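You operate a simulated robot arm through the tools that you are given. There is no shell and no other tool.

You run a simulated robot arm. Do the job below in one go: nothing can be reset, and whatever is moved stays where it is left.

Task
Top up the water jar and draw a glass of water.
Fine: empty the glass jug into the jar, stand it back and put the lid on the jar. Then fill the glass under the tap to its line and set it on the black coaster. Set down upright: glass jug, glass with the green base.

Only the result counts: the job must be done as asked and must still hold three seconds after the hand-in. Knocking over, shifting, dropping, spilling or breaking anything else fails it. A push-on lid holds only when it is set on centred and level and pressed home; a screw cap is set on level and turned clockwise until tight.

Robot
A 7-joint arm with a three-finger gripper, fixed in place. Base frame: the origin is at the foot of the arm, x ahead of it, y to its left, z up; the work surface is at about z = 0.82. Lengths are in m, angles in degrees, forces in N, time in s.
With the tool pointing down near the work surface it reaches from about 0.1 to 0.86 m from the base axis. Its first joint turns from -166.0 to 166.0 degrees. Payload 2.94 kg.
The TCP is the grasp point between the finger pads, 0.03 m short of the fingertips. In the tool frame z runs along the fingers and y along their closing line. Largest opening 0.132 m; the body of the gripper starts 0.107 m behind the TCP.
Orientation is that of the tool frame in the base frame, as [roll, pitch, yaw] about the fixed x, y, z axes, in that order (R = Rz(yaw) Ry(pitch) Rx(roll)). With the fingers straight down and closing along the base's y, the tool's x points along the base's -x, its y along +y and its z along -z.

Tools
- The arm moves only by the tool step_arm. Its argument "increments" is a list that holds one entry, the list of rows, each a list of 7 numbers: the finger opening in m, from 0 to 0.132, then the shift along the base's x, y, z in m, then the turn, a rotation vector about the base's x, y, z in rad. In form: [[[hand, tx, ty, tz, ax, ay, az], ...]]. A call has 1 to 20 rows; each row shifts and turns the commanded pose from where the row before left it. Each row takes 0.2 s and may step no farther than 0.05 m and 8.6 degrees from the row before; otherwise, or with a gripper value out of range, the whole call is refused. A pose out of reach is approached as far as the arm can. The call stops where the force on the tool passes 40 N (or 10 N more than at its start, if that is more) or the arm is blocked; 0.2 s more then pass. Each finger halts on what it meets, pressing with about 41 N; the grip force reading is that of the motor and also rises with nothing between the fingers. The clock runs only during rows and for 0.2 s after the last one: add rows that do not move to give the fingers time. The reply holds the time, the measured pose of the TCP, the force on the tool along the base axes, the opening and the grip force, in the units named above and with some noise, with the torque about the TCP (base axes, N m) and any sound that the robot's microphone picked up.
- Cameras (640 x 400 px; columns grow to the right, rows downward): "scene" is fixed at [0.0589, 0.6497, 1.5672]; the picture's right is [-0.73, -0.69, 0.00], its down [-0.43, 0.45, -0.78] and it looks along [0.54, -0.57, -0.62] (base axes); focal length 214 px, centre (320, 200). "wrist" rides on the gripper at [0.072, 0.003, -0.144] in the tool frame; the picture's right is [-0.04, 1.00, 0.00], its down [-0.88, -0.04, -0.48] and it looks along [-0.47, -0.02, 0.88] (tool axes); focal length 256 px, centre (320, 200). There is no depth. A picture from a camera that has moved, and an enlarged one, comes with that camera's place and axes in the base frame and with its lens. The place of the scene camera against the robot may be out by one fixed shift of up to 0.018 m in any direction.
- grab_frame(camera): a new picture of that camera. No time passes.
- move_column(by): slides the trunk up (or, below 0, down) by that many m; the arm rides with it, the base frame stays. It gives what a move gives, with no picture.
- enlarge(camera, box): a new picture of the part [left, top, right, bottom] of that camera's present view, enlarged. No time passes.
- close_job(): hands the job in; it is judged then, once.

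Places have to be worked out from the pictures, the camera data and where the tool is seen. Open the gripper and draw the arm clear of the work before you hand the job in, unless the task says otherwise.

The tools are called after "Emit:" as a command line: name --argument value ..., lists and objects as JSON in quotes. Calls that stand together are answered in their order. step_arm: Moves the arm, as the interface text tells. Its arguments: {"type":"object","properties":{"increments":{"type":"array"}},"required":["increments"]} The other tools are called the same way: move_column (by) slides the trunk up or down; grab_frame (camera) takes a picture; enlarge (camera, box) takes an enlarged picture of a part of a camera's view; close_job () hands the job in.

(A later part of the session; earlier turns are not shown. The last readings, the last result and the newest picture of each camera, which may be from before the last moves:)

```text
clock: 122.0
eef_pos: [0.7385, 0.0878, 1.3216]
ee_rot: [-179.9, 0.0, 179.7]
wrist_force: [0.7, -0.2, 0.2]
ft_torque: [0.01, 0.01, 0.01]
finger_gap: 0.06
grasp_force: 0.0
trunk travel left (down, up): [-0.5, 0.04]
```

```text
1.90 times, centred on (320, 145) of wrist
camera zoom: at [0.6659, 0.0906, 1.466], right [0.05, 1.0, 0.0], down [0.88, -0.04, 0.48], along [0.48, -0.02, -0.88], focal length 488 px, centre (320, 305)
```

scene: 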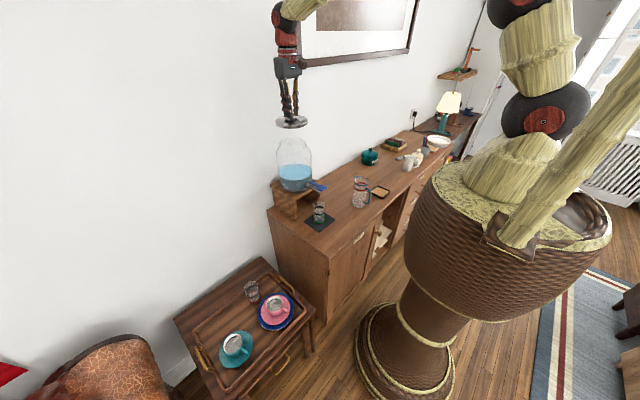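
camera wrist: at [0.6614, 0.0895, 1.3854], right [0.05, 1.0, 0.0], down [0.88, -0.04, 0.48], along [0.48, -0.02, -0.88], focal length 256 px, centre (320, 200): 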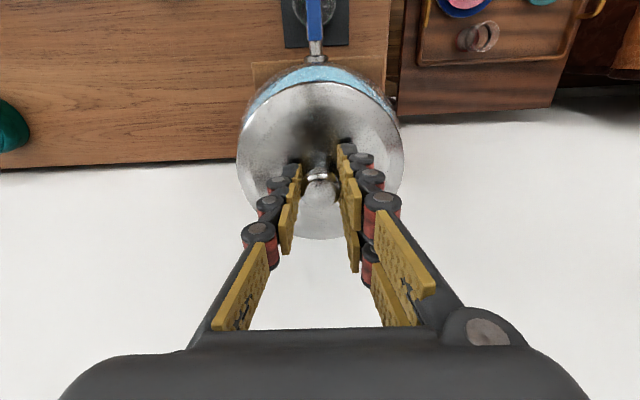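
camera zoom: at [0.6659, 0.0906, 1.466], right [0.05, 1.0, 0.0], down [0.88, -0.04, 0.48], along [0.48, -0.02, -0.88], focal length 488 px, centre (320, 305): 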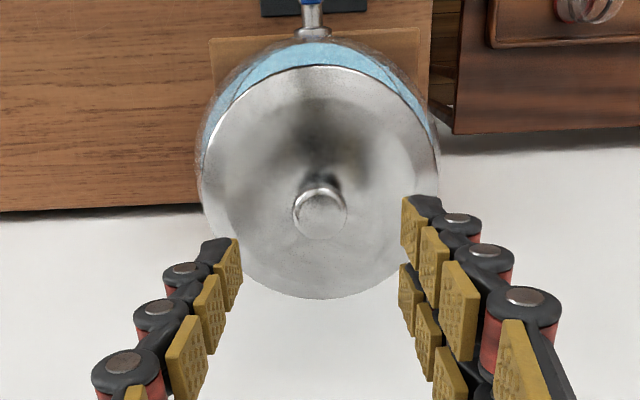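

The lid sits level and centred. To be sure it is home, I press once more on the middle of the knob with closed fingers.

Emit:
step_arm --increments '[[[0.03, 0.0055, -0.0003, 0, 0, 0, 0], [0.0, 0, 0, 0, 0, 0, 0], [0.0, 0, 0, 0, 0, 0, 0], [0.0, 0, 0, -0.03, 0, 0, 0], [0.0, 0, 0, -0.022, 0, 0, 0], [0.0, 0, 0, 0, 0, 0, 0]]]'

Emit:
enlarge --camera "wrist" --box '[225, 40, 415, 250]'

Emit:
enlarge --camera "scene" --box '[270, 115, 318, 155]'

```text
clock: 123.4
eef_pos: [0.7443, 0.0863, 1.269]
ee_rot: [-180.0, 0.1, 179.7]
wrist_force: [0.5, 0.1, 0.4]
ft_torque: [0.01, -0.01, 0.01]
finger_gap: 0.0001
grasp_force: 28.6
trunk travel left (down, up): [-0.5, 0.04]
```

```text
1.90 times, centred on (320, 145) of wrist
camera zoom: at [0.6712, 0.0898, 1.4143], right [0.05, 1.0, 0.0], down [0.88, -0.04, 0.48], along [0.48, -0.02, -0.88], focal length 488 px, centre (320, 305)
```

zoom: 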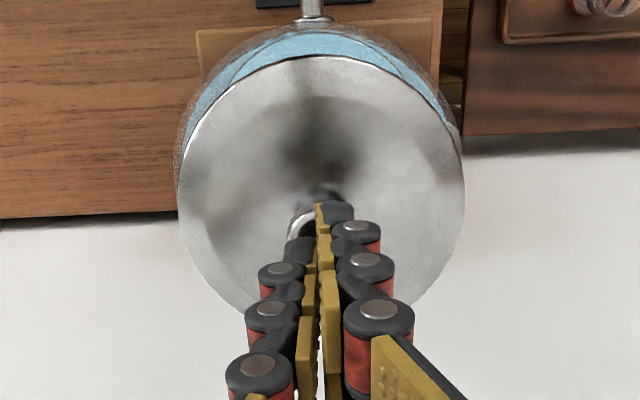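

```text
10.00 times, centred on (294, 135) of scene
camera zoom: at [0.0589, 0.6497, 1.5672], right [-0.73, -0.69, 0.0], down [-0.43, 0.45, -0.78], along [0.54, -0.57, -0.62], focal length 2145 px, centre (580, 850)
```

zoom: 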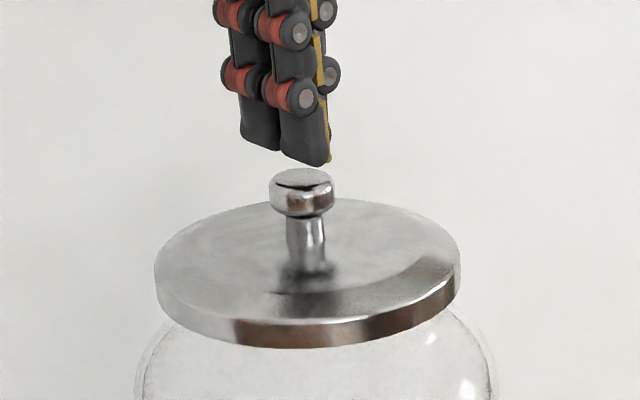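

Fingertips are right above the knob. I press down in small steps.

Emit:
step_arm --increments '[[[0.0, 0, 0, -0.01, 0, 0, 0], [0.0, 0, 0, -0.003, 0, 0, 0], [0.0, 0, 0, 0, 0, 0, 0]]]'

Emit:
step_arm --increments '[[[0.0, 0, 0, -0.003, 0, 0, 0], [0.0, 0, 0, 0, 0, 0, 0]]]'

```text
clock: 124.2
eef_pos: [0.745, 0.0864, 1.2581]
ee_rot: [180.0, 0.2, 179.5]
wrist_force: [1.0, 1.0, 7.8]
ft_torque: [0.07, 0.03, 0.01]
finger_gap: 0.0061
grasp_force: 28.7
trunk travel left (down, up): [-0.5, 0.04]
```

```text
clock: 124.8
eef_pos: [0.7438, 0.087, 1.258]
ee_rot: [179.8, 0.5, 179.7]
wrist_force: [4.0, 0.5, 28.7]
ft_torque: [0.07, 0.02, 0.0]
finger_gap: 0.0062
grasp_force: 28.3
trunk travel left (down, up): [-0.5, 0.04]
```

Firm at 28.7 N with no further travel and almost no torque, so the lid is home. One last millimetre of push, then I lift away.

Emit:
step_arm --increments '[[[0.0, 0, 0, -0.001, 0, 0, 0], [0.0, 0, 0, 0, 0, 0, 0]]]'

Emit:
step_arm --increments '[[[0.0, 0, 0, 0.005, 0, 0, 0], [0.0, 0, 0, 0.02, 0, 0, 0], [0.0, 0, 0, 0.04, 0, 0, 0], [0.0, 0, 0, 0.04, 0, 0, 0], [0.0, -0.04, 0, 0.02, 0, 0, 0], [0.0, 0, 0, 0, 0, 0, 0]]]'

Emit:
enlarge --camera "scene" --box '[260, 120, 340, 240]'

```text
clock: 125.4
eef_pos: [0.7462, 0.0857, 1.2581]
ee_rot: [179.8, 0.7, 179.7]
wrist_force: [-1.3, 0.3, 10.0]
ft_torque: [-0.01, 0.18, 0.04]
finger_gap: 0.0061
grasp_force: 29.0
trunk travel left (down, up): [-0.5, 0.04]
stopped in row 2: the force on the tool passed its limit at 41 N (the readings are from after the stop); the commanded pose is now the measured one
```

```text
clock: 126.8
eef_pos: [0.7087, 0.0868, 1.3788]
ee_rot: [-180.0, 0.3, 179.7]
wrist_force: [1.5, -0.6, 0.1]
ft_torque: [-0.03, 0.07, 0.0]
finger_gap: 0.0
grasp_force: 28.6
trunk travel left (down, up): [-0.5, 0.04]
```

```text
3.33 times, centred on (300, 180) of scene
camera zoom: at [0.0589, 0.6497, 1.5672], right [-0.73, -0.69, 0.0], down [-0.43, 0.45, -0.78], along [0.54, -0.57, -0.62], focal length 715 px, centre (387, 267)
```

zoom: 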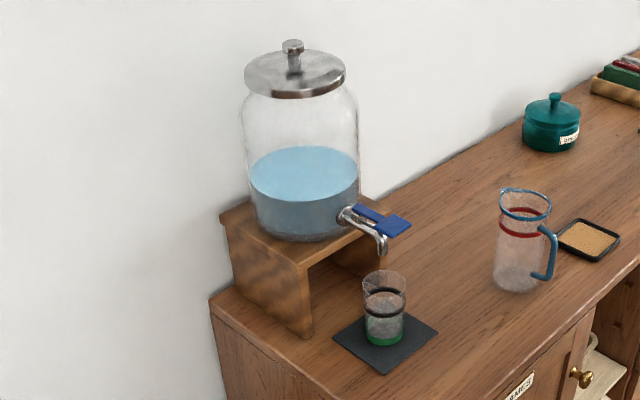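

The lid is on, level. Next is the tap: I back away, lower, open the fingers and look at the tap, lever and glass closely.

Emit:
step_arm --increments '[[[0.05, -0.045, 0, 0, 0, 0, 0], [0.1, -0.045, 0, 0, 0, 0, 0], [0.13, -0.045, 0, 0, 0, 0, 0], [0.13, -0.045, 0, 0, 0, 0, 0], [0.13, -0.04, 0, 0, 0, 0, 0], [0.13, 0, 0, 0, 0, 0, 0]]]'

Emit:
move_column --by -0.3

Emit:
grab_frame --camera "wrist"

Emit:
enlarge --camera "wrist" --box '[250, 90, 390, 230]'

```text
clock: 128.2
eef_pos: [0.4873, 0.0882, 1.3801]
ee_rot: [179.9, 0.4, 179.7]
wrist_force: [-0.3, -0.5, -0.5]
ft_torque: [0.04, 0.03, -0.02]
finger_gap: 0.0931
grasp_force: 0.1
trunk travel left (down, up): [-0.5, 0.04]
```

```text
clock: 131.2
eef_pos: [0.4852, 0.0867, 1.0814]
ee_rot: [179.9, 0.5, 179.7]
wrist_force: [0.2, 0.6, 0.1]
ft_torque: [0.0, 0.06, -0.02]
finger_gap: 0.1302
grasp_force: 0.2
trunk travel left (down, up): [-0.2, 0.34]
```

```text
taken
camera wrist: at [0.4119, 0.091, 1.226], right [0.05, 1.0, 0.0], down [0.87, -0.04, 0.48], along [0.48, -0.02, -0.88], focal length 256 px, centre (320, 200)
```

wrist: 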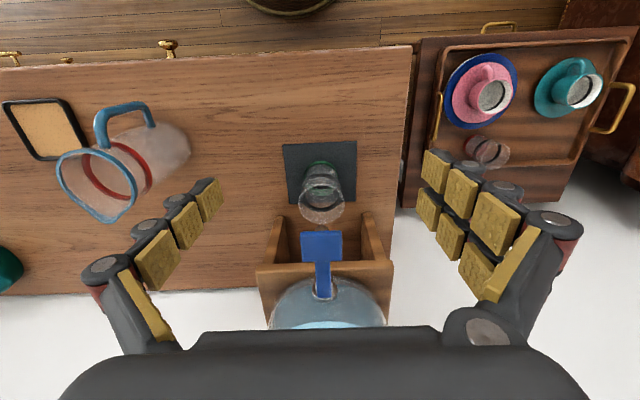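

```text
2.86 times, centred on (320, 160) of wrist
camera zoom: at [0.4119, 0.091, 1.226], right [0.05, 1.0, 0.0], down [0.87, -0.04, 0.48], along [0.48, -0.02, -0.88], focal length 731 px, centre (320, 314)
```

zoom: 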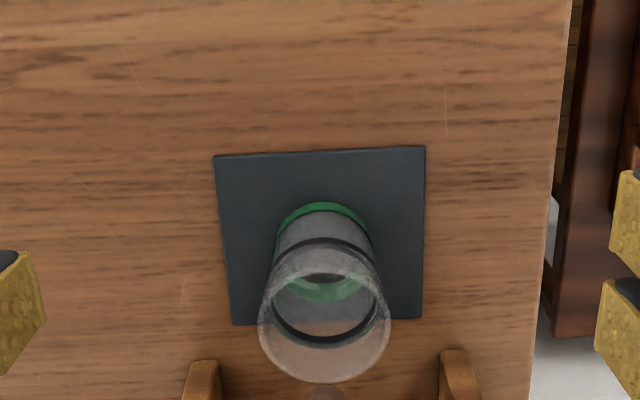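

Emit:
enlarge --camera "wrist" --box '[265, 170, 385, 330]'

Emit:
enlarge --camera "scene" --box '[290, 165, 345, 235]'

```text
2.50 times, centred on (325, 250) of wrist
camera zoom: at [0.4119, 0.091, 1.226], right [0.05, 1.0, 0.0], down [0.87, -0.04, 0.48], along [0.48, -0.02, -0.88], focal length 640 px, centre (308, 75)
```

zoom: 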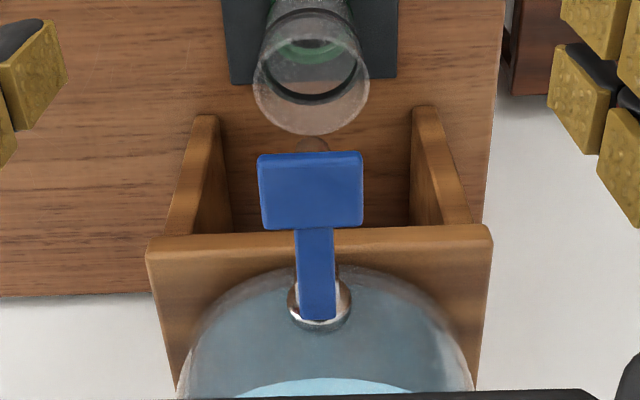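

```text
5.71 times, centred on (318, 200) of scene
camera zoom: at [0.0589, 0.6497, 1.5672], right [-0.73, -0.69, 0.0], down [-0.43, 0.45, -0.78], along [0.54, -0.57, -0.62], focal length 1226 px, centre (334, 200)
```

zoom: 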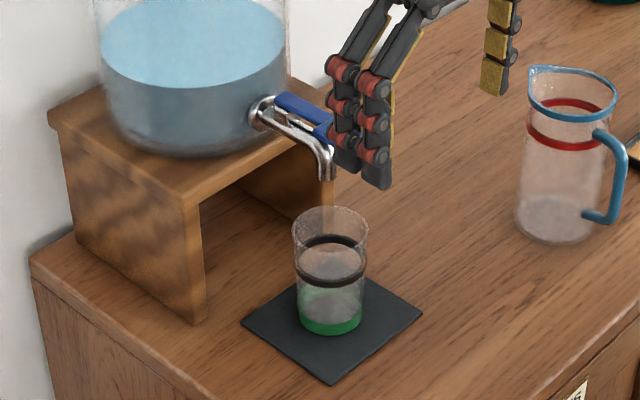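

The paddle centre works out at about (0.574, 0.085, 1.027), slightly rising from its pivot near (0.65, 1.016); the outlet is at about (0.596, 0.085, 0.965), inside the glass rim (axis about 0.58, 0.086). I close the fingers and go above the paddle to try pressing it very gently.

Emit:
step_arm --increments '[[[0.06, 0, 0, 0.025, 0, 0, 0], [0.0, 0, 0, 0, 0, 0, 0], [0.0, 0, 0, 0, 0, 0, 0], [0.0, 0, 0, 0, 0, 0, 0], [0.0, 0.03, -0.0007, 0, 0, -0.007, 0], [0.0, 0.03, 0, 0, 0, 0, 0], [0.0, 0.027, 0, 0, 0, 0, 0], [0.0, 0, 0, -0.02, 0, 0, 0], [0.0, 0, 0, 0, 0, 0, 0]]]'

Emit:
grab_frame --camera "wrist"

Emit:
enlarge --camera "scene" --box '[290, 150, 345, 235]'

```text
clock: 133.2
eef_pos: [0.5731, 0.0869, 1.0863]
ee_rot: [179.9, 0.9, 179.8]
wrist_force: [-0.6, -0.3, -0.3]
ft_torque: [-0.02, -0.02, -0.01]
finger_gap: 0.0
grasp_force: 9.7
trunk travel left (down, up): [-0.2, 0.34]
```

```text
taken
camera wrist: at [0.4992, 0.0898, 1.2304], right [0.05, 1.0, 0.0], down [0.87, -0.04, 0.49], along [0.49, -0.02, -0.87], focal length 256 px, centre (320, 200)
```

wrist: 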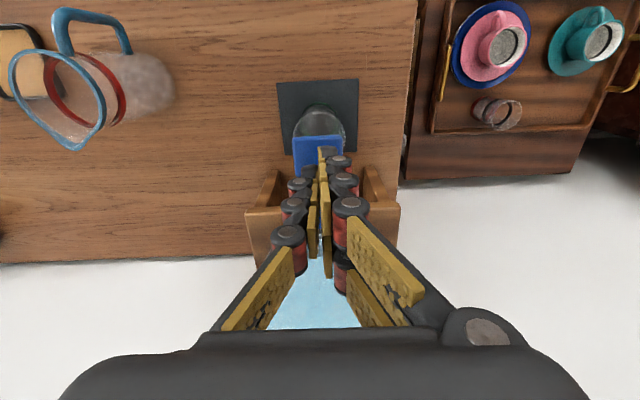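

```text
4.71 times, centred on (318, 192) of scene
camera zoom: at [0.0589, 0.6497, 1.5672], right [-0.73, -0.69, 0.0], down [-0.43, 0.45, -0.78], along [0.54, -0.57, -0.62], focal length 1009 px, centre (332, 235)
```

zoom: 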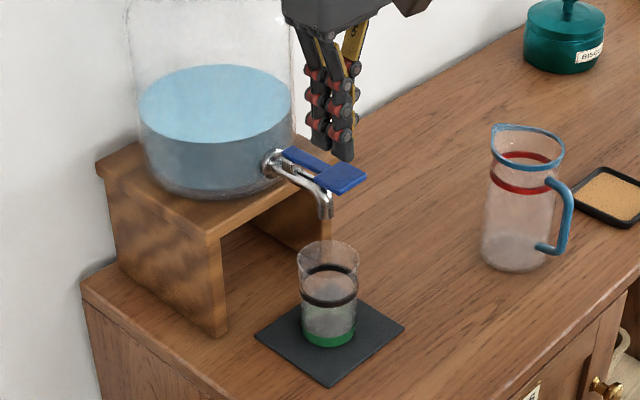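

The closed fingertips are over the paddle. I level the tool and descend in small steps until contact.

Emit:
step_arm --increments '[[[0.0, 0, 0, -0.012, 0, 0.015, 0], [0.0, 0, 0, -0.006, 0, 0, 0], [0.0, 0, 0, 0, 0, 0, 0]]]'

Emit:
step_arm --increments '[[[0.0, 0, 0, -0.003, 0, 0, 0], [0.0, 0, 0, -0.003, 0, 0, 0], [0.0, 0, 0, 0, 0, 0, 0]]]'

```text
clock: 134.0
eef_pos: [0.5731, 0.0872, 1.0681]
ee_rot: [179.9, 0.0, 179.7]
wrist_force: [0.5, -0.8, 0.4]
ft_torque: [-0.02, 0.0, -0.01]
finger_gap: 0.0
grasp_force: 28.7
trunk travel left (down, up): [-0.2, 0.34]
```

```text
clock: 134.8
eef_pos: [0.573, 0.087, 1.0634]
ee_rot: [179.9, 0.0, 179.7]
wrist_force: [-0.8, 0.1, 0.0]
ft_torque: [-0.02, 0.0, 0.03]
finger_gap: 0.0
grasp_force: 28.5
trunk travel left (down, up): [-0.2, 0.34]
```

No contact yet at tip height 1.033. I continue in 2–3 mm steps.

Emit:
step_arm --increments '[[[0.0, 0, 0, -0.003, 0, 0, 0], [0.0, 0, 0, -0.003, 0, 0, 0], [0.0, 0, 0, 0, 0, 0, 0]]]'

Emit:
enlarge --camera "scene" --box '[290, 165, 345, 235]'

```text
clock: 135.6
eef_pos: [0.5734, 0.0867, 1.0574]
ee_rot: [179.9, 0.1, 179.7]
wrist_force: [-2.2, 0.6, 4.3]
ft_torque: [0.01, 0.03, -0.02]
finger_gap: 0.0
grasp_force: 28.4
trunk travel left (down, up): [-0.2, 0.34]
```

```text
5.71 times, centred on (318, 200) of scene
camera zoom: at [0.0589, 0.6497, 1.5672], right [-0.73, -0.69, 0.0], down [-0.43, 0.45, -0.78], along [0.54, -0.57, -0.62], focal length 1226 px, centre (334, 200)
```

zoom: 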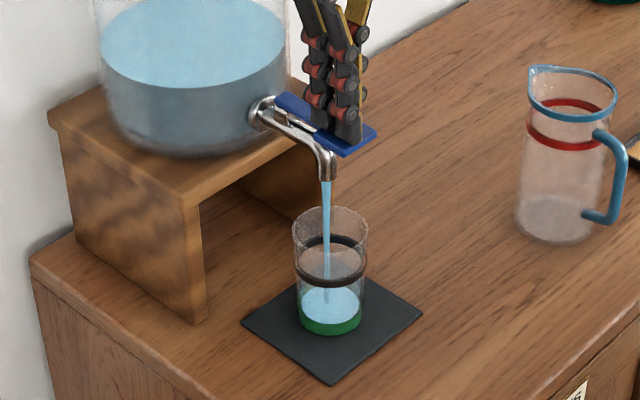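

Pressing opens the tap: water is running cleanly into the glass. I let it run in short moments and watch the level.

Emit:
step_arm --increments '[[[0.0, 0, 0, 0, 0, 0, 0]]]'

Emit:
enlarge --camera "scene" --box '[300, 190, 340, 230]'

```text
clock: 136.0
eef_pos: [0.5741, 0.086, 1.0573]
ee_rot: [179.9, 0.1, 179.6]
wrist_force: [-1.0, 0.9, 3.3]
ft_torque: [0.05, -0.07, -0.03]
finger_gap: 0.0
grasp_force: 29.0
trunk travel left (down, up): [-0.2, 0.34]
```

```text
10.00 times, centred on (320, 210) of scene
camera zoom: at [0.0589, 0.6497, 1.5672], right [-0.73, -0.69, 0.0], down [-0.43, 0.45, -0.78], along [0.54, -0.57, -0.62], focal length 2145 px, centre (320, 100)
```

zoom: 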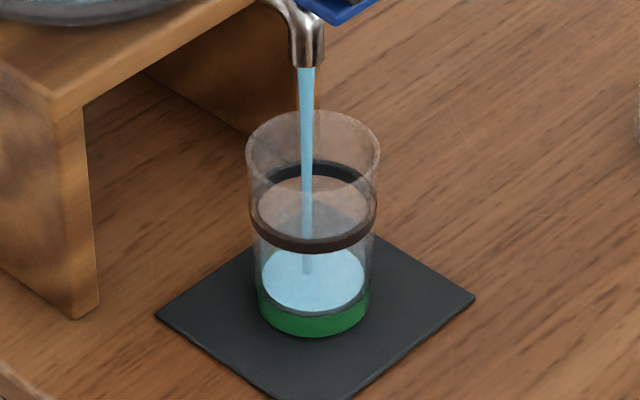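

The stream is well inside the glass. The dark ring (fill line) sits about 4.4 cm above the present level; I let it run one second to gauge the rate.

Emit:
step_arm --increments '[[[0.0, 0, 0, 0, 0, 0, 0], [0.0, 0, 0, 0, 0, 0, 0], [0.0, 0, 0, 0, 0, 0, 0], [0.0, 0, 0, 0, 0, 0, 0]]]'

Emit:
enlarge --camera "scene" --box '[300, 190, 340, 230]'

```text
clock: 137.0
eef_pos: [0.5735, 0.0875, 1.0566]
ee_rot: [180.0, 0.1, 179.7]
wrist_force: [0.1, 1.7, 3.7]
ft_torque: [0.07, -0.02, 0.0]
finger_gap: 0.0002
grasp_force: 28.2
trunk travel left (down, up): [-0.2, 0.34]
```

```text
10.00 times, centred on (320, 210) of scene
camera zoom: at [0.0589, 0.6497, 1.5672], right [-0.73, -0.69, 0.0], down [-0.43, 0.45, -0.78], along [0.54, -0.57, -0.62], focal length 2145 px, centre (320, 100)
```

zoom: 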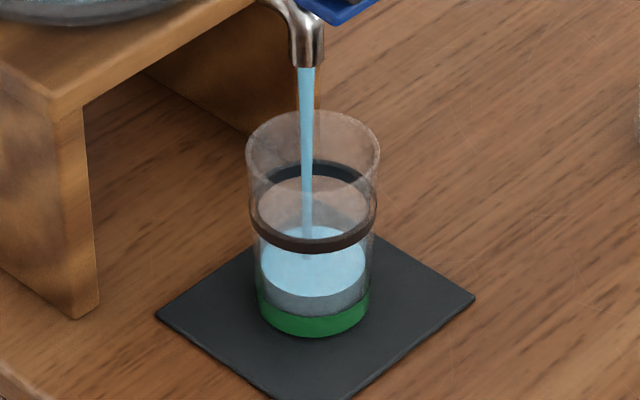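

The level rose about 16 px in one second; about 56 px remain to the ring. I let it run for two more seconds.

Emit:
step_arm --increments '[[[0.0, 0, 0, 0, 0, 0, 0], [0.0, 0, 0, 0, 0, 0, 0], [0.0, 0, 0, 0, 0, 0, 0], [0.0, 0, 0, 0, 0, 0, 0], [0.0, 0, 0, 0, 0, 0, 0], [0.0, 0, 0, 0, 0, 0, 0], [0.0, 0, 0, 0, 0, 0, 0], [0.0, 0, 0, 0, 0, 0, 0], [0.0, 0, 0, 0, 0, 0, 0]]]'

Emit:
enlarge --camera "scene" --box '[300, 190, 340, 230]'

Emit:
enlarge --camera "scene" --box '[310, 198, 330, 226]'

```text
clock: 139.0
eef_pos: [0.5724, 0.0868, 1.0571]
ee_rot: [180.0, 0.0, 179.7]
wrist_force: [0.0, 0.6, 3.9]
ft_torque: [0.03, -0.06, 0.0]
finger_gap: 0.0
grasp_force: 28.7
trunk travel left (down, up): [-0.2, 0.34]
```

```text
10.00 times, centred on (320, 210) of scene
camera zoom: at [0.0589, 0.6497, 1.5672], right [-0.73, -0.69, 0.0], down [-0.43, 0.45, -0.78], along [0.54, -0.57, -0.62], focal length 2145 px, centre (320, 100)
```

zoom: 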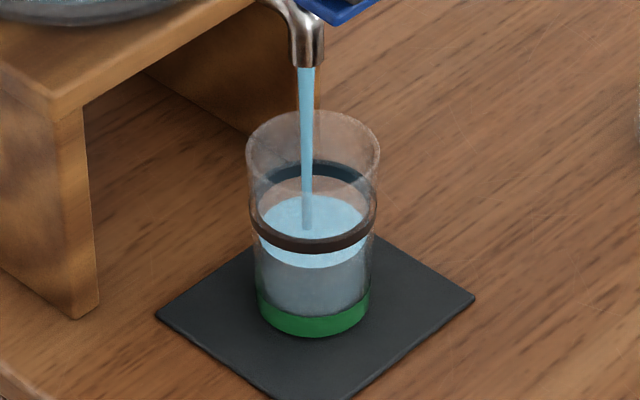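

```text
14.29 times, centred on (320, 212) of scene
camera zoom: at [0.0589, 0.6497, 1.5672], right [-0.73, -0.69, 0.0], down [-0.43, 0.45, -0.78], along [0.54, -0.57, -0.62], focal length 3064 px, centre (320, 29)
```

zoom: 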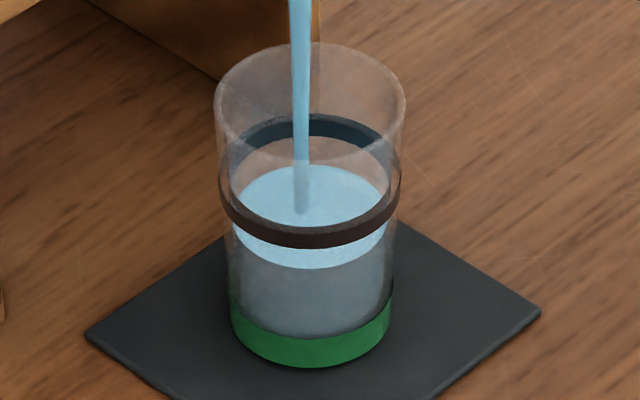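

The level is about 35 px (at this zoom) below the ring's middle, rising 22 px/s. I run one more second.

Emit:
step_arm --increments '[[[0.0, 0, 0, 0, 0, 0, 0], [0.0, 0, 0, 0, 0, 0, 0], [0.0, 0, 0, 0, 0, 0, 0], [0.0, 0, 0, 0, 0, 0, 0]]]'

Emit:
enlarge --camera "scene" --box '[310, 198, 330, 226]'

```text
clock: 140.0
eef_pos: [0.5733, 0.0878, 1.0575]
ee_rot: [179.9, 0.0, 179.7]
wrist_force: [0.4, -0.7, 3.9]
ft_torque: [0.05, -0.05, -0.01]
finger_gap: 0.0
grasp_force: 28.6
trunk travel left (down, up): [-0.2, 0.34]
```

```text
14.29 times, centred on (320, 212) of scene
camera zoom: at [0.0589, 0.6497, 1.5672], right [-0.73, -0.69, 0.0], down [-0.43, 0.45, -0.78], along [0.54, -0.57, -0.62], focal length 3064 px, centre (320, 29)
```

zoom: 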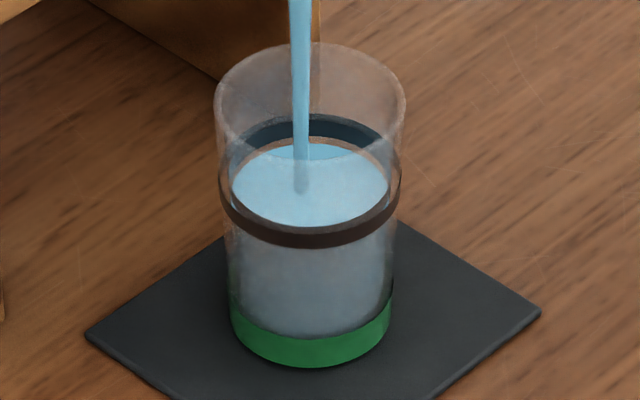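

About 12 px remain. I hold for one more moment, then lift off to close the tap and check.

Emit:
step_arm --increments '[[[0.0, 0, 0, 0, 0, 0, 0], [0.0, 0, 0, 0.02, 0, 0, 0], [0.0, 0, 0, 0.01, 0, 0, 0]]]'

Emit:
enlarge --camera "scene" --box '[310, 198, 330, 226]'

Emit:
enlarge --camera "scene" --box '[290, 165, 345, 235]'

```text
clock: 140.8
eef_pos: [0.5739, 0.0862, 1.0867]
ee_rot: [180.0, 0.1, 179.7]
wrist_force: [0.3, 0.6, -0.1]
ft_torque: [0.0, -0.04, -0.01]
finger_gap: 0.0
grasp_force: 28.1
trunk travel left (down, up): [-0.2, 0.34]
```

```text
14.29 times, centred on (320, 212) of scene
camera zoom: at [0.0589, 0.6497, 1.5672], right [-0.73, -0.69, 0.0], down [-0.43, 0.45, -0.78], along [0.54, -0.57, -0.62], focal length 3064 px, centre (320, 29)
```

zoom: 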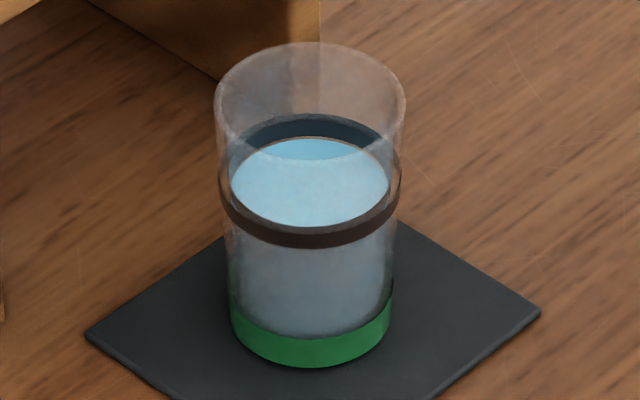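

```text
5.71 times, centred on (318, 200) of scene
camera zoom: at [0.0589, 0.6497, 1.5672], right [-0.73, -0.69, 0.0], down [-0.43, 0.45, -0.78], along [0.54, -0.57, -0.62], focal length 1226 px, centre (334, 200)
```

zoom: 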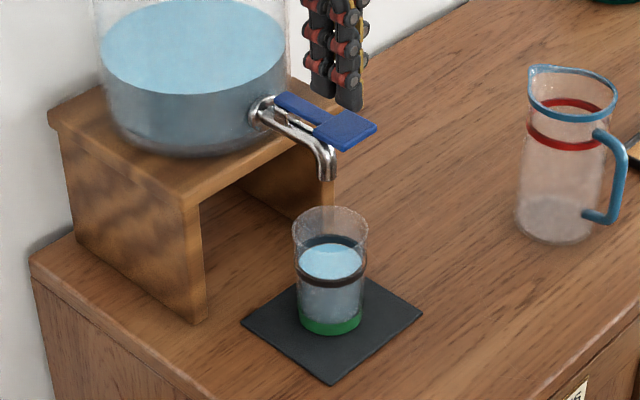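

The tap closes by itself. The level is now at the lower part of the ring, about 8 px (3 mm) under its middle, so I give one brief further press of about 0.3 s.

Emit:
step_arm --increments '[[[0.0, 0, 0, -0.0293, 0, 0, 0], [0.0, 0, 0, 0, 0, 0, 0], [0.0, 0, 0, 0.0293, 0, 0, 0], [0.0, 0, 0, 0.01, 0, 0, 0]]]'

Emit:
enlarge --camera "scene" --box '[310, 198, 330, 226]'

Emit:
enlarge --camera "scene" --box '[314, 202, 324, 216]'

```text
clock: 141.8
eef_pos: [0.5735, 0.0868, 1.0971]
ee_rot: [179.8, 0.0, 179.6]
wrist_force: [0.2, -0.8, -0.4]
ft_torque: [0.01, 0.0, 0.0]
finger_gap: 0.0
grasp_force: 28.7
trunk travel left (down, up): [-0.2, 0.34]
```

```text
14.29 times, centred on (320, 212) of scene
camera zoom: at [0.0589, 0.6497, 1.5672], right [-0.73, -0.69, 0.0], down [-0.43, 0.45, -0.78], along [0.54, -0.57, -0.62], focal length 3064 px, centre (320, 29)
```

zoom: 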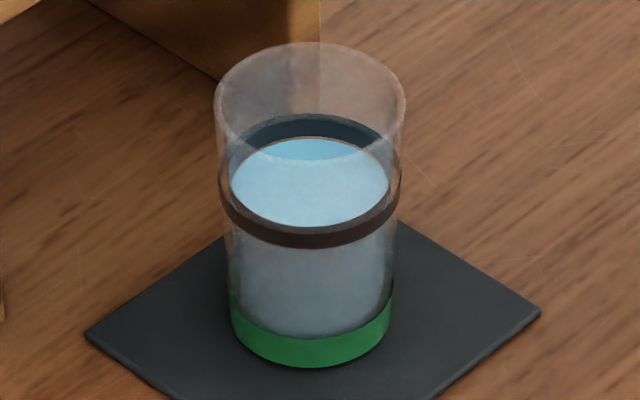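

```text
16.00 times, centred on (319, 209) of scene
camera zoom: at [0.0589, 0.6497, 1.5672], right [-0.73, -0.69, 0.0], down [-0.43, 0.45, -0.78], along [0.54, -0.57, -0.62], focal length 3432 px, centre (336, 56)
```

zoom: 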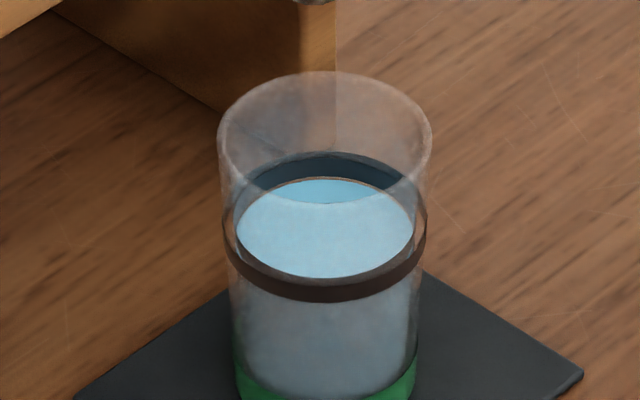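

No visible change: that press was 0.7 mm shallower and did not open the valve. By ellipse geometry the water is about 5 px below the ring's middle, so I press to the earlier depth for one brief moment.

Emit:
step_arm --increments '[[[0.0, 0, 0, -0.03, 0, 0, 0], [0.0, 0, 0, -0.0105, 0, 0, 0], [0.0, 0, 0, 0, 0, 0, 0], [0.0, 0, 0, 0.03, 0, 0, 0], [0.0, 0, 0, 0.01, 0, 0, 0]]]'

Emit:
enlarge --camera "scene" --box '[310, 198, 330, 226]'

Emit:
enlarge --camera "scene" --box '[314, 202, 324, 216]'

```text
clock: 143.0
eef_pos: [0.5726, 0.0868, 1.0957]
ee_rot: [179.9, -0.1, 179.7]
wrist_force: [-0.3, -0.4, 0.0]
ft_torque: [0.0, -0.04, -0.03]
finger_gap: 0.0002
grasp_force: 28.4
trunk travel left (down, up): [-0.2, 0.34]
```

```text
14.29 times, centred on (320, 212) of scene
camera zoom: at [0.0589, 0.6497, 1.5672], right [-0.73, -0.69, 0.0], down [-0.43, 0.45, -0.78], along [0.54, -0.57, -0.62], focal length 3064 px, centre (320, 29)
```

zoom: 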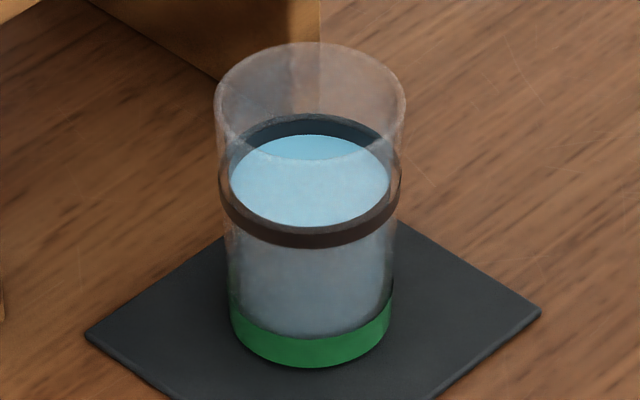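

```text
16.00 times, centred on (319, 209) of scene
camera zoom: at [0.0589, 0.6497, 1.5672], right [-0.73, -0.69, 0.0], down [-0.43, 0.45, -0.78], along [0.54, -0.57, -0.62], focal length 3432 px, centre (336, 56)
```

zoom: 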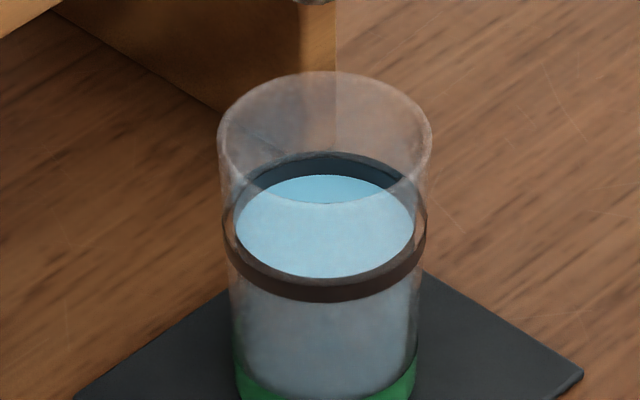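

The surface is now at the middle of the dark ring. I back away from the tap, open the fingers and pitch the hand to 42° for a low view of the glass and its later grasp.

Emit:
step_arm --increments '[[[0.0, -0.04, 0, 0.015, 0, 0, 0], [0.0, -0.04, 0, 0.015, 0, 0, 0], [0.05, -0.04, 0, 0.015, 0, 0, 0], [0.1, 0, 0, 0.015, 0, 0, 0.147], [0.13, 0, 0, 0, 0.0178, -0.1208, 0], [0.13, 0, 0, 0, 0.0178, -0.1208, 0], [0.13, 0, 0, 0, 0.0178, -0.1208, 0], [0.13, 0, 0, 0, 0.0178, -0.1208, 0], [0.13, 0, 0, 0, 0.0178, -0.1208, 0], [0.13, 0, 0, 0, 0.0178, -0.1208, 0], [0.13, 0, 0, 0, 0, 0, 0]]]'

Emit:
grab_frame --camera "wrist"

```text
clock: 145.4
eef_pos: [0.4526, 0.0868, 1.1556]
ee_rot: [179.6, 42.1, -171.8]
wrist_force: [-1.0, -0.8, -0.3]
ft_torque: [0.0, -0.03, -0.04]
finger_gap: 0.1302
grasp_force: 0.0
trunk travel left (down, up): [-0.2, 0.34]
```

```text
taken
camera wrist: at [0.3031, 0.0684, 1.2155], right [-0.11, 0.99, 0.03], down [0.34, 0.01, 0.94], along [0.94, 0.12, -0.33], focal length 256 px, centre (320, 200)
```

wrist: 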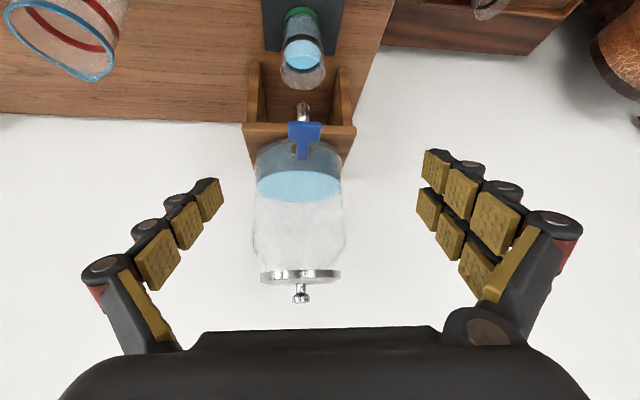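

No limits and a good frontal view; the lid looks level on the jar. I lower the column fully to bring the hand to the glass's height.

Emit:
move_column --by -0.2

Emit:
grab_frame --camera "wrist"

Emit:
enlarge --camera "wrist" --box '[245, 30, 365, 150]'

Emit:
enlarge --camera "wrist" --box '[240, 120, 370, 330]'

```text
clock: 147.6
eef_pos: [0.4532, 0.0876, 0.9552]
ee_rot: [179.8, 42.0, -171.9]
wrist_force: [0.3, 0.7, 0.0]
ft_torque: [-0.01, 0.0, 0.04]
finger_gap: 0.1297
grasp_force: 0.1
trunk travel left (down, up): [0.0, 0.54]
```

```text
taken
camera wrist: at [0.3034, 0.0684, 1.0157], right [-0.11, 0.99, 0.03], down [0.34, 0.01, 0.94], along [0.93, 0.12, -0.34], focal length 256 px, centre (320, 200)
```

wrist: 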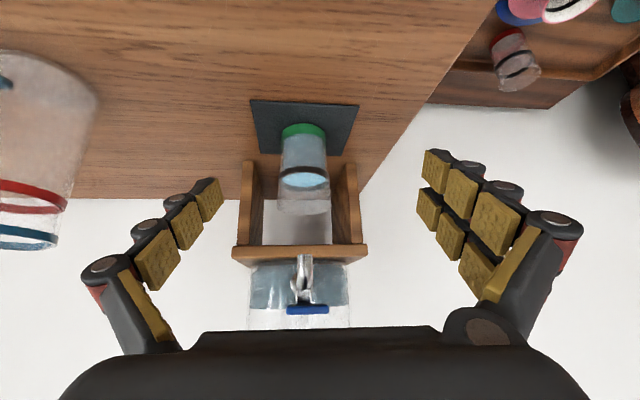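

```text
3.33 times, centred on (305, 90) of wrist
camera zoom: at [0.3034, 0.0684, 1.0157], right [-0.11, 0.99, 0.03], down [0.34, 0.01, 0.94], along [0.93, 0.12, -0.34], focal length 853 px, centre (370, 567)
```

zoom: 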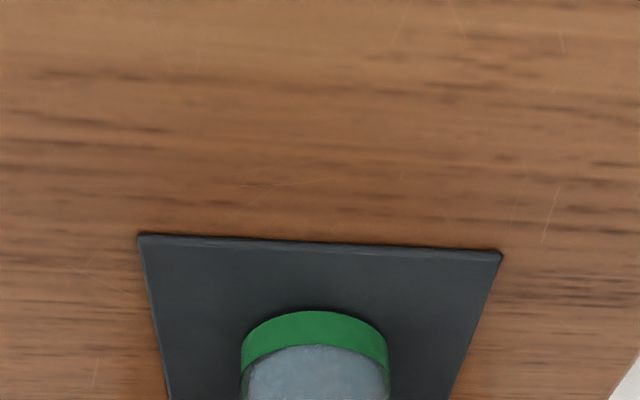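

```text
1.90 times, centred on (305, 225) of wrist
camera zoom: at [0.3034, 0.0684, 1.0157], right [-0.11, 0.99, 0.03], down [0.34, 0.01, 0.94], along [0.93, 0.12, -0.34], focal length 488 px, centre (349, 152)
```

zoom: 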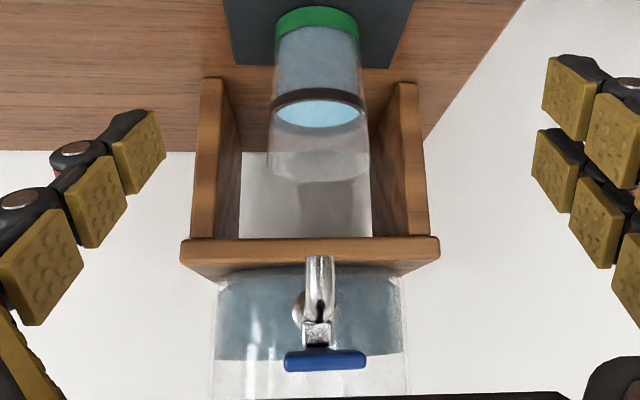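

Emit:
enlarge --camera "wrist" --box '[270, 115, 340, 220]'

```text
3.81 times, centred on (305, 168) of wrist
camera zoom: at [0.3034, 0.0684, 1.0157], right [-0.11, 0.99, 0.03], down [0.34, 0.01, 0.94], along [0.93, 0.12, -0.34], focal length 975 px, centre (377, 324)
```

zoom: 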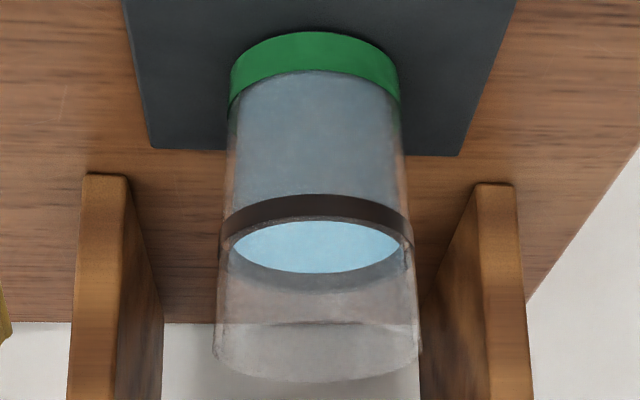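

I zoom in further to judge the water level against the ring precisely.

Emit:
enlarge --camera "wrist" --box '[288, 158, 324, 194]'

Emit:
enlarge --camera "scene" --box '[313, 203, 325, 215]'

```text
11.11 times, centred on (306, 176) of wrist
camera zoom: at [0.3034, 0.0684, 1.0157], right [-0.11, 0.99, 0.03], down [0.34, 0.01, 0.94], along [0.93, 0.12, -0.34], focal length 2844 px, centre (476, 467)
```

zoom: 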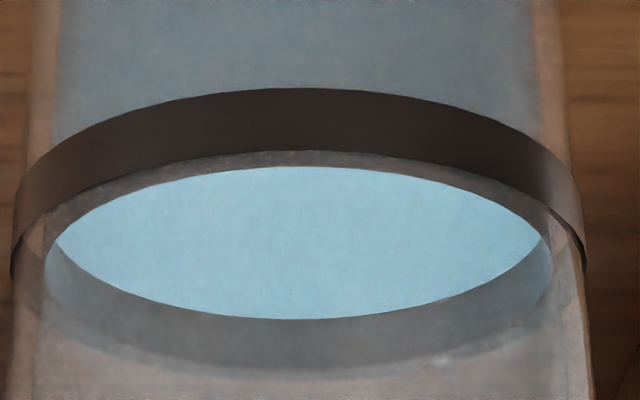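

```text
16.00 times, centred on (319, 209) of scene
camera zoom: at [0.0589, 0.6497, 1.5672], right [-0.73, -0.69, 0.0], down [-0.43, 0.45, -0.78], along [0.54, -0.57, -0.62], focal length 3432 px, centre (336, 56)
```

zoom: 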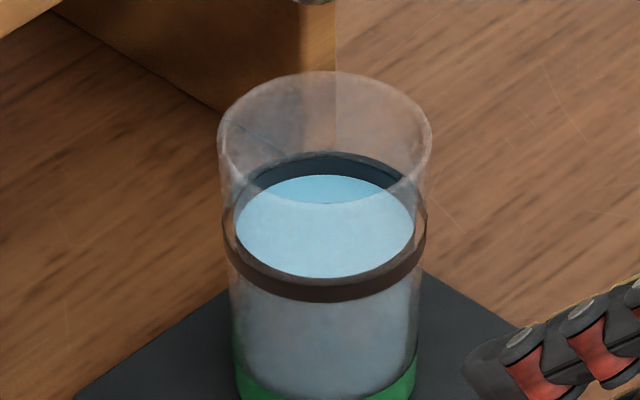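

Both views show the water only at the lower edge of the 7 mm dark ring, about 3.5 mm below its middle. I go back and give another short press (about 0.35 s); first I reverse to the pressing pose.

Emit:
move_column --by 0.2

Emit:
step_arm --increments '[[[0.1, 0, 0, 0, -0.0178, 0.1208, 0], [0.05, 0, 0, 0, -0.0178, 0.1208, 0], [0.0, 0, 0, 0, -0.0178, 0.1208, 0], [0.0, 0, 0, 0, -0.0178, 0.1208, 0], [0.0, 0, 0, 0, -0.0178, 0.1208, 0], [0.0, 0, 0, 0, -0.0178, 0.1208, 0], [0.0, 0, 0, 0, 0, 0, -0.147], [0.0, 0, 0, 0, 0, 0, 0], [0.0, 0, 0, 0, 0, 0, 0]]]'

```text
clock: 149.7
eef_pos: [0.4528, 0.0875, 1.155]
ee_rot: [179.7, 42.0, -171.8]
wrist_force: [-0.9, -0.6, 0.4]
ft_torque: [0.01, -0.01, 0.03]
finger_gap: 0.1298
grasp_force: 0.0
trunk travel left (down, up): [-0.2, 0.34]
```

```text
clock: 151.7
eef_pos: [0.4534, 0.0867, 1.1561]
ee_rot: [179.9, 0.0, 179.7]
wrist_force: [0.3, -0.1, 0.2]
ft_torque: [0.0, -0.01, 0.02]
finger_gap: 0.0
grasp_force: 7.0
trunk travel left (down, up): [-0.2, 0.34]
```

Emit:
step_arm --increments '[[[0.0, 0.04, 0, -0.015, 0, 0, 0], [0.0, 0.04, 0, -0.015, 0, 0, 0], [0.0, 0.04, 0, -0.015, 0, 0, 0], [0.0, 0, 0, -0.015, 0, 0, 0], [0.0, 0, 0, 0, 0, 0, 0]]]'

Emit:
enlarge --camera "scene" --box '[290, 165, 345, 235]'

```text
clock: 152.9
eef_pos: [0.573, 0.0867, 1.0952]
ee_rot: [179.9, 0.1, 179.7]
wrist_force: [0.2, -0.1, 1.0]
ft_torque: [0.0, 0.0, 0.0]
finger_gap: 0.0002
grasp_force: 28.8
trunk travel left (down, up): [-0.2, 0.34]
```

```text
5.71 times, centred on (318, 200) of scene
camera zoom: at [0.0589, 0.6497, 1.5672], right [-0.73, -0.69, 0.0], down [-0.43, 0.45, -0.78], along [0.54, -0.57, -0.62], focal length 1226 px, centre (334, 200)
```

zoom: 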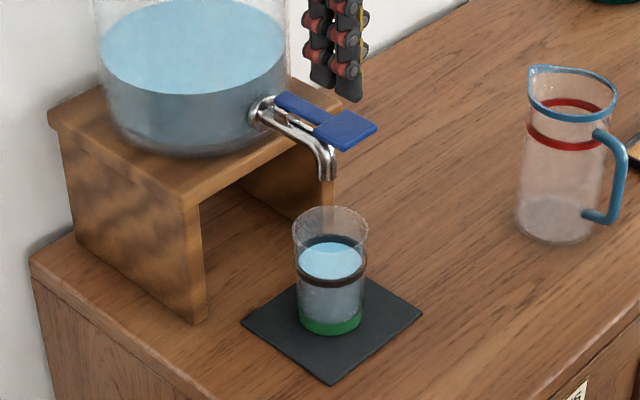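

Same pose as before. I repeat the calibrated short press (it added about 1.5 mm last time) and check.

Emit:
step_arm --increments '[[[0.0, 0, 0, -0.03, 0, 0, 0], [0.0, 0, 0, -0.0105, 0, 0, 0], [0.0, 0, 0, 0, 0, 0, 0], [0.0, 0, 0, 0.03, 0, 0, 0], [0.0, 0, 0, 0.0105, 0, 0, 0]]]'

Emit:
enlarge --camera "scene" --box '[313, 203, 325, 215]'

```text
clock: 154.1
eef_pos: [0.5742, 0.0867, 1.0958]
ee_rot: [179.9, 0.0, 179.7]
wrist_force: [0.6, 0.1, 0.6]
ft_torque: [-0.03, -0.03, 0.02]
finger_gap: 0.0
grasp_force: 28.7
trunk travel left (down, up): [-0.2, 0.34]
```

```text
16.00 times, centred on (319, 209) of scene
camera zoom: at [0.0589, 0.6497, 1.5672], right [-0.73, -0.69, 0.0], down [-0.43, 0.45, -0.78], along [0.54, -0.57, -0.62], focal length 3432 px, centre (336, 56)
```

zoom: 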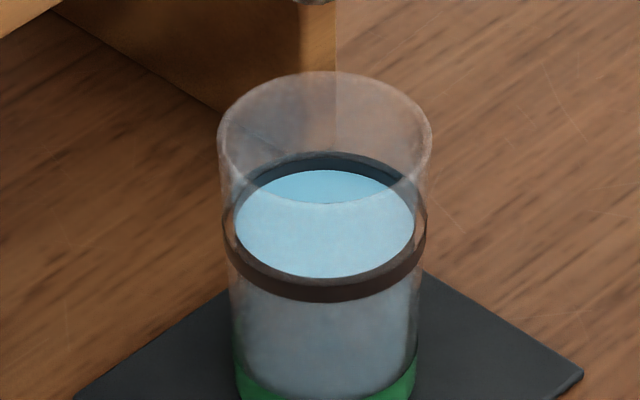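

Level rose another 4 px (1.5 mm); about 7 px remain to the ring's middle. I repeat the same press twice, checking in between.

Emit:
step_arm --increments '[[[0.0, 0, 0, -0.03, 0, 0, 0], [0.0, 0, 0, -0.0105, 0, 0, 0], [0.0, 0, 0, 0, 0, 0, 0], [0.0, 0, 0, 0.03, 0, 0, 0], [0.0, 0, 0, 0.0105, 0, 0, 0]]]'

Emit:
enlarge --camera "scene" --box '[313, 203, 325, 215]'

```text
clock: 155.3
eef_pos: [0.5723, 0.0863, 1.0952]
ee_rot: [-180.0, 0.0, 179.8]
wrist_force: [-0.2, -0.3, -0.4]
ft_torque: [0.02, 0.01, -0.01]
finger_gap: 0.0002
grasp_force: 28.6
trunk travel left (down, up): [-0.2, 0.34]
```

```text
16.00 times, centred on (319, 209) of scene
camera zoom: at [0.0589, 0.6497, 1.5672], right [-0.73, -0.69, 0.0], down [-0.43, 0.45, -0.78], along [0.54, -0.57, -0.62], focal length 3432 px, centre (336, 56)
```

zoom: 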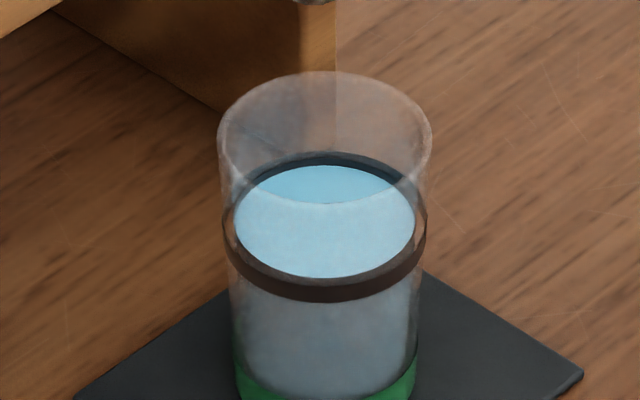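

Now the level is in the upper half of the ring. I check it from the wrist camera at close range before taking the glass: back away, open and pitch as before.

Emit:
step_arm --increments '[[[0.0, -0.04, 0, 0.015, 0, 0, 0], [0.0, -0.04, 0, 0.015, 0, 0, 0], [0.05, -0.04, 0, 0.015, 0, 0, 0], [0.1, 0, 0, 0.015, 0, 0, 0.147], [0.13, 0, 0, 0, 0.0178, -0.1208, 0], [0.13, 0, 0, 0, 0.0178, -0.1208, 0], [0.13, 0, 0, 0, 0.0178, -0.1208, 0], [0.13, 0, 0, 0, 0.0178, -0.1208, 0], [0.13, 0, 0, 0, 0.0178, -0.1208, 0], [0.13, 0, 0, 0, 0.0178, -0.1208, 0], [0.13, 0, 0, 0, 0, 0, 0]]]'

Emit:
move_column --by -0.2

Emit:
enlarge --camera "wrist" --box '[288, 158, 324, 194]'

Emit:
enlarge --camera "wrist" --box '[270, 115, 340, 220]'

```text
clock: 157.7
eef_pos: [0.4522, 0.088, 1.157]
ee_rot: [179.7, 42.1, -172.0]
wrist_force: [-0.2, 0.0, 0.1]
ft_torque: [-0.02, -0.01, 0.0]
finger_gap: 0.1301
grasp_force: 0.2
trunk travel left (down, up): [-0.2, 0.34]
```

```text
clock: 159.9
eef_pos: [0.4531, 0.0878, 0.9559]
ee_rot: [179.7, 42.0, -172.0]
wrist_force: [-0.1, 0.1, -1.3]
ft_torque: [0.05, 0.0, 0.02]
finger_gap: 0.1303
grasp_force: 0.0
trunk travel left (down, up): [0.0, 0.54]
```

```text
11.11 times, centred on (306, 176) of wrist
camera zoom: at [0.3035, 0.0686, 1.0159], right [-0.11, 0.99, 0.03], down [0.34, 0.01, 0.94], along [0.93, 0.12, -0.34], focal length 2844 px, centre (476, 467)
```

zoom: 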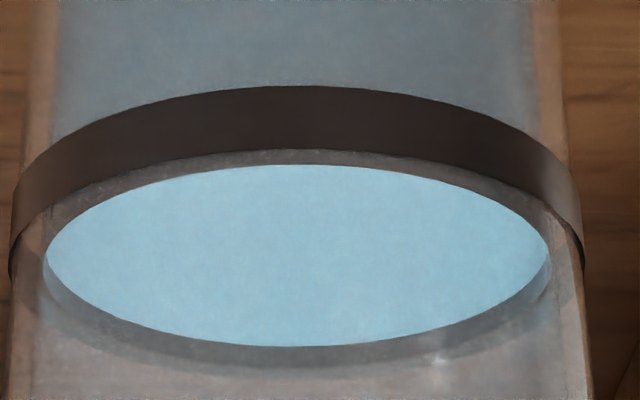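

```text
3.81 times, centred on (305, 168) of wrist
camera zoom: at [0.3035, 0.0686, 1.0159], right [-0.11, 0.99, 0.03], down [0.34, 0.01, 0.94], along [0.93, 0.12, -0.34], focal length 975 px, centre (377, 324)
```

zoom: 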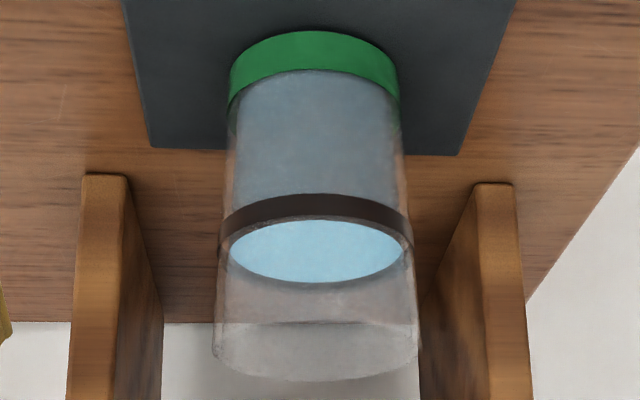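

From close up the water stands at about 80 % of the 7 mm ring's height, i.e. on the line. The glass axis refines to (0.588, 0.0855). I now move to the pre-grasp point in line with the glass.

Emit:
step_arm --increments '[[[0.13, 0.0277, -0.0068, 0.003, 0, 0, 0], [0.13, 0.0277, -0.0067, 0.002, 0, 0, 0], [0.13, 0, 0, 0, 0, 0, 0]]]'

Emit:
grab_frame --camera "wrist"

Emit:
enlarge --camera "scene" --box '[290, 150, 390, 240]'

```text
clock: 160.7
eef_pos: [0.5087, 0.0719, 0.96]
ee_rot: [179.7, 42.0, -171.9]
wrist_force: [0.0, -0.1, 0.3]
ft_torque: [0.01, 0.03, 0.0]
finger_gap: 0.1303
grasp_force: 0.2
trunk travel left (down, up): [0.0, 0.54]
```

```text
taken
camera wrist: at [0.3595, 0.0541, 1.0212], right [-0.11, 0.99, 0.03], down [0.34, 0.01, 0.94], along [0.93, 0.12, -0.34], focal length 256 px, centre (320, 200)
```

wrist: 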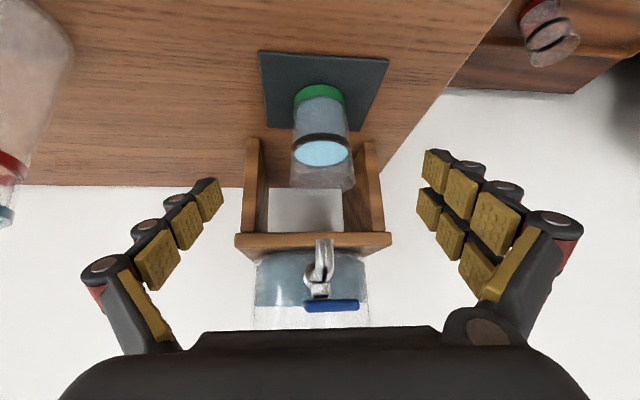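

```text
4.44 times, centred on (340, 195) of scene
camera zoom: at [0.0589, 0.6497, 1.5672], right [-0.73, -0.69, 0.0], down [-0.43, 0.45, -0.78], along [0.54, -0.57, -0.62], focal length 953 px, centre (231, 222)
```

zoom: 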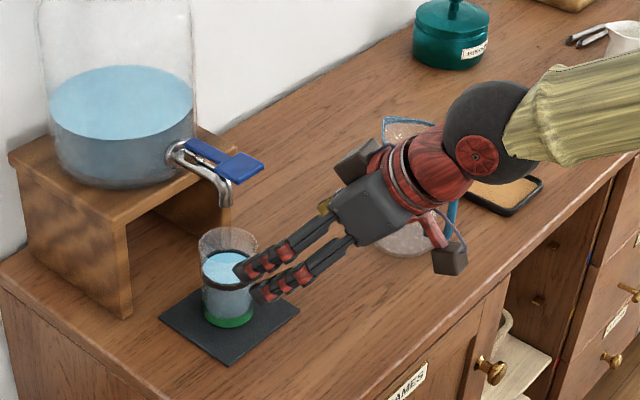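

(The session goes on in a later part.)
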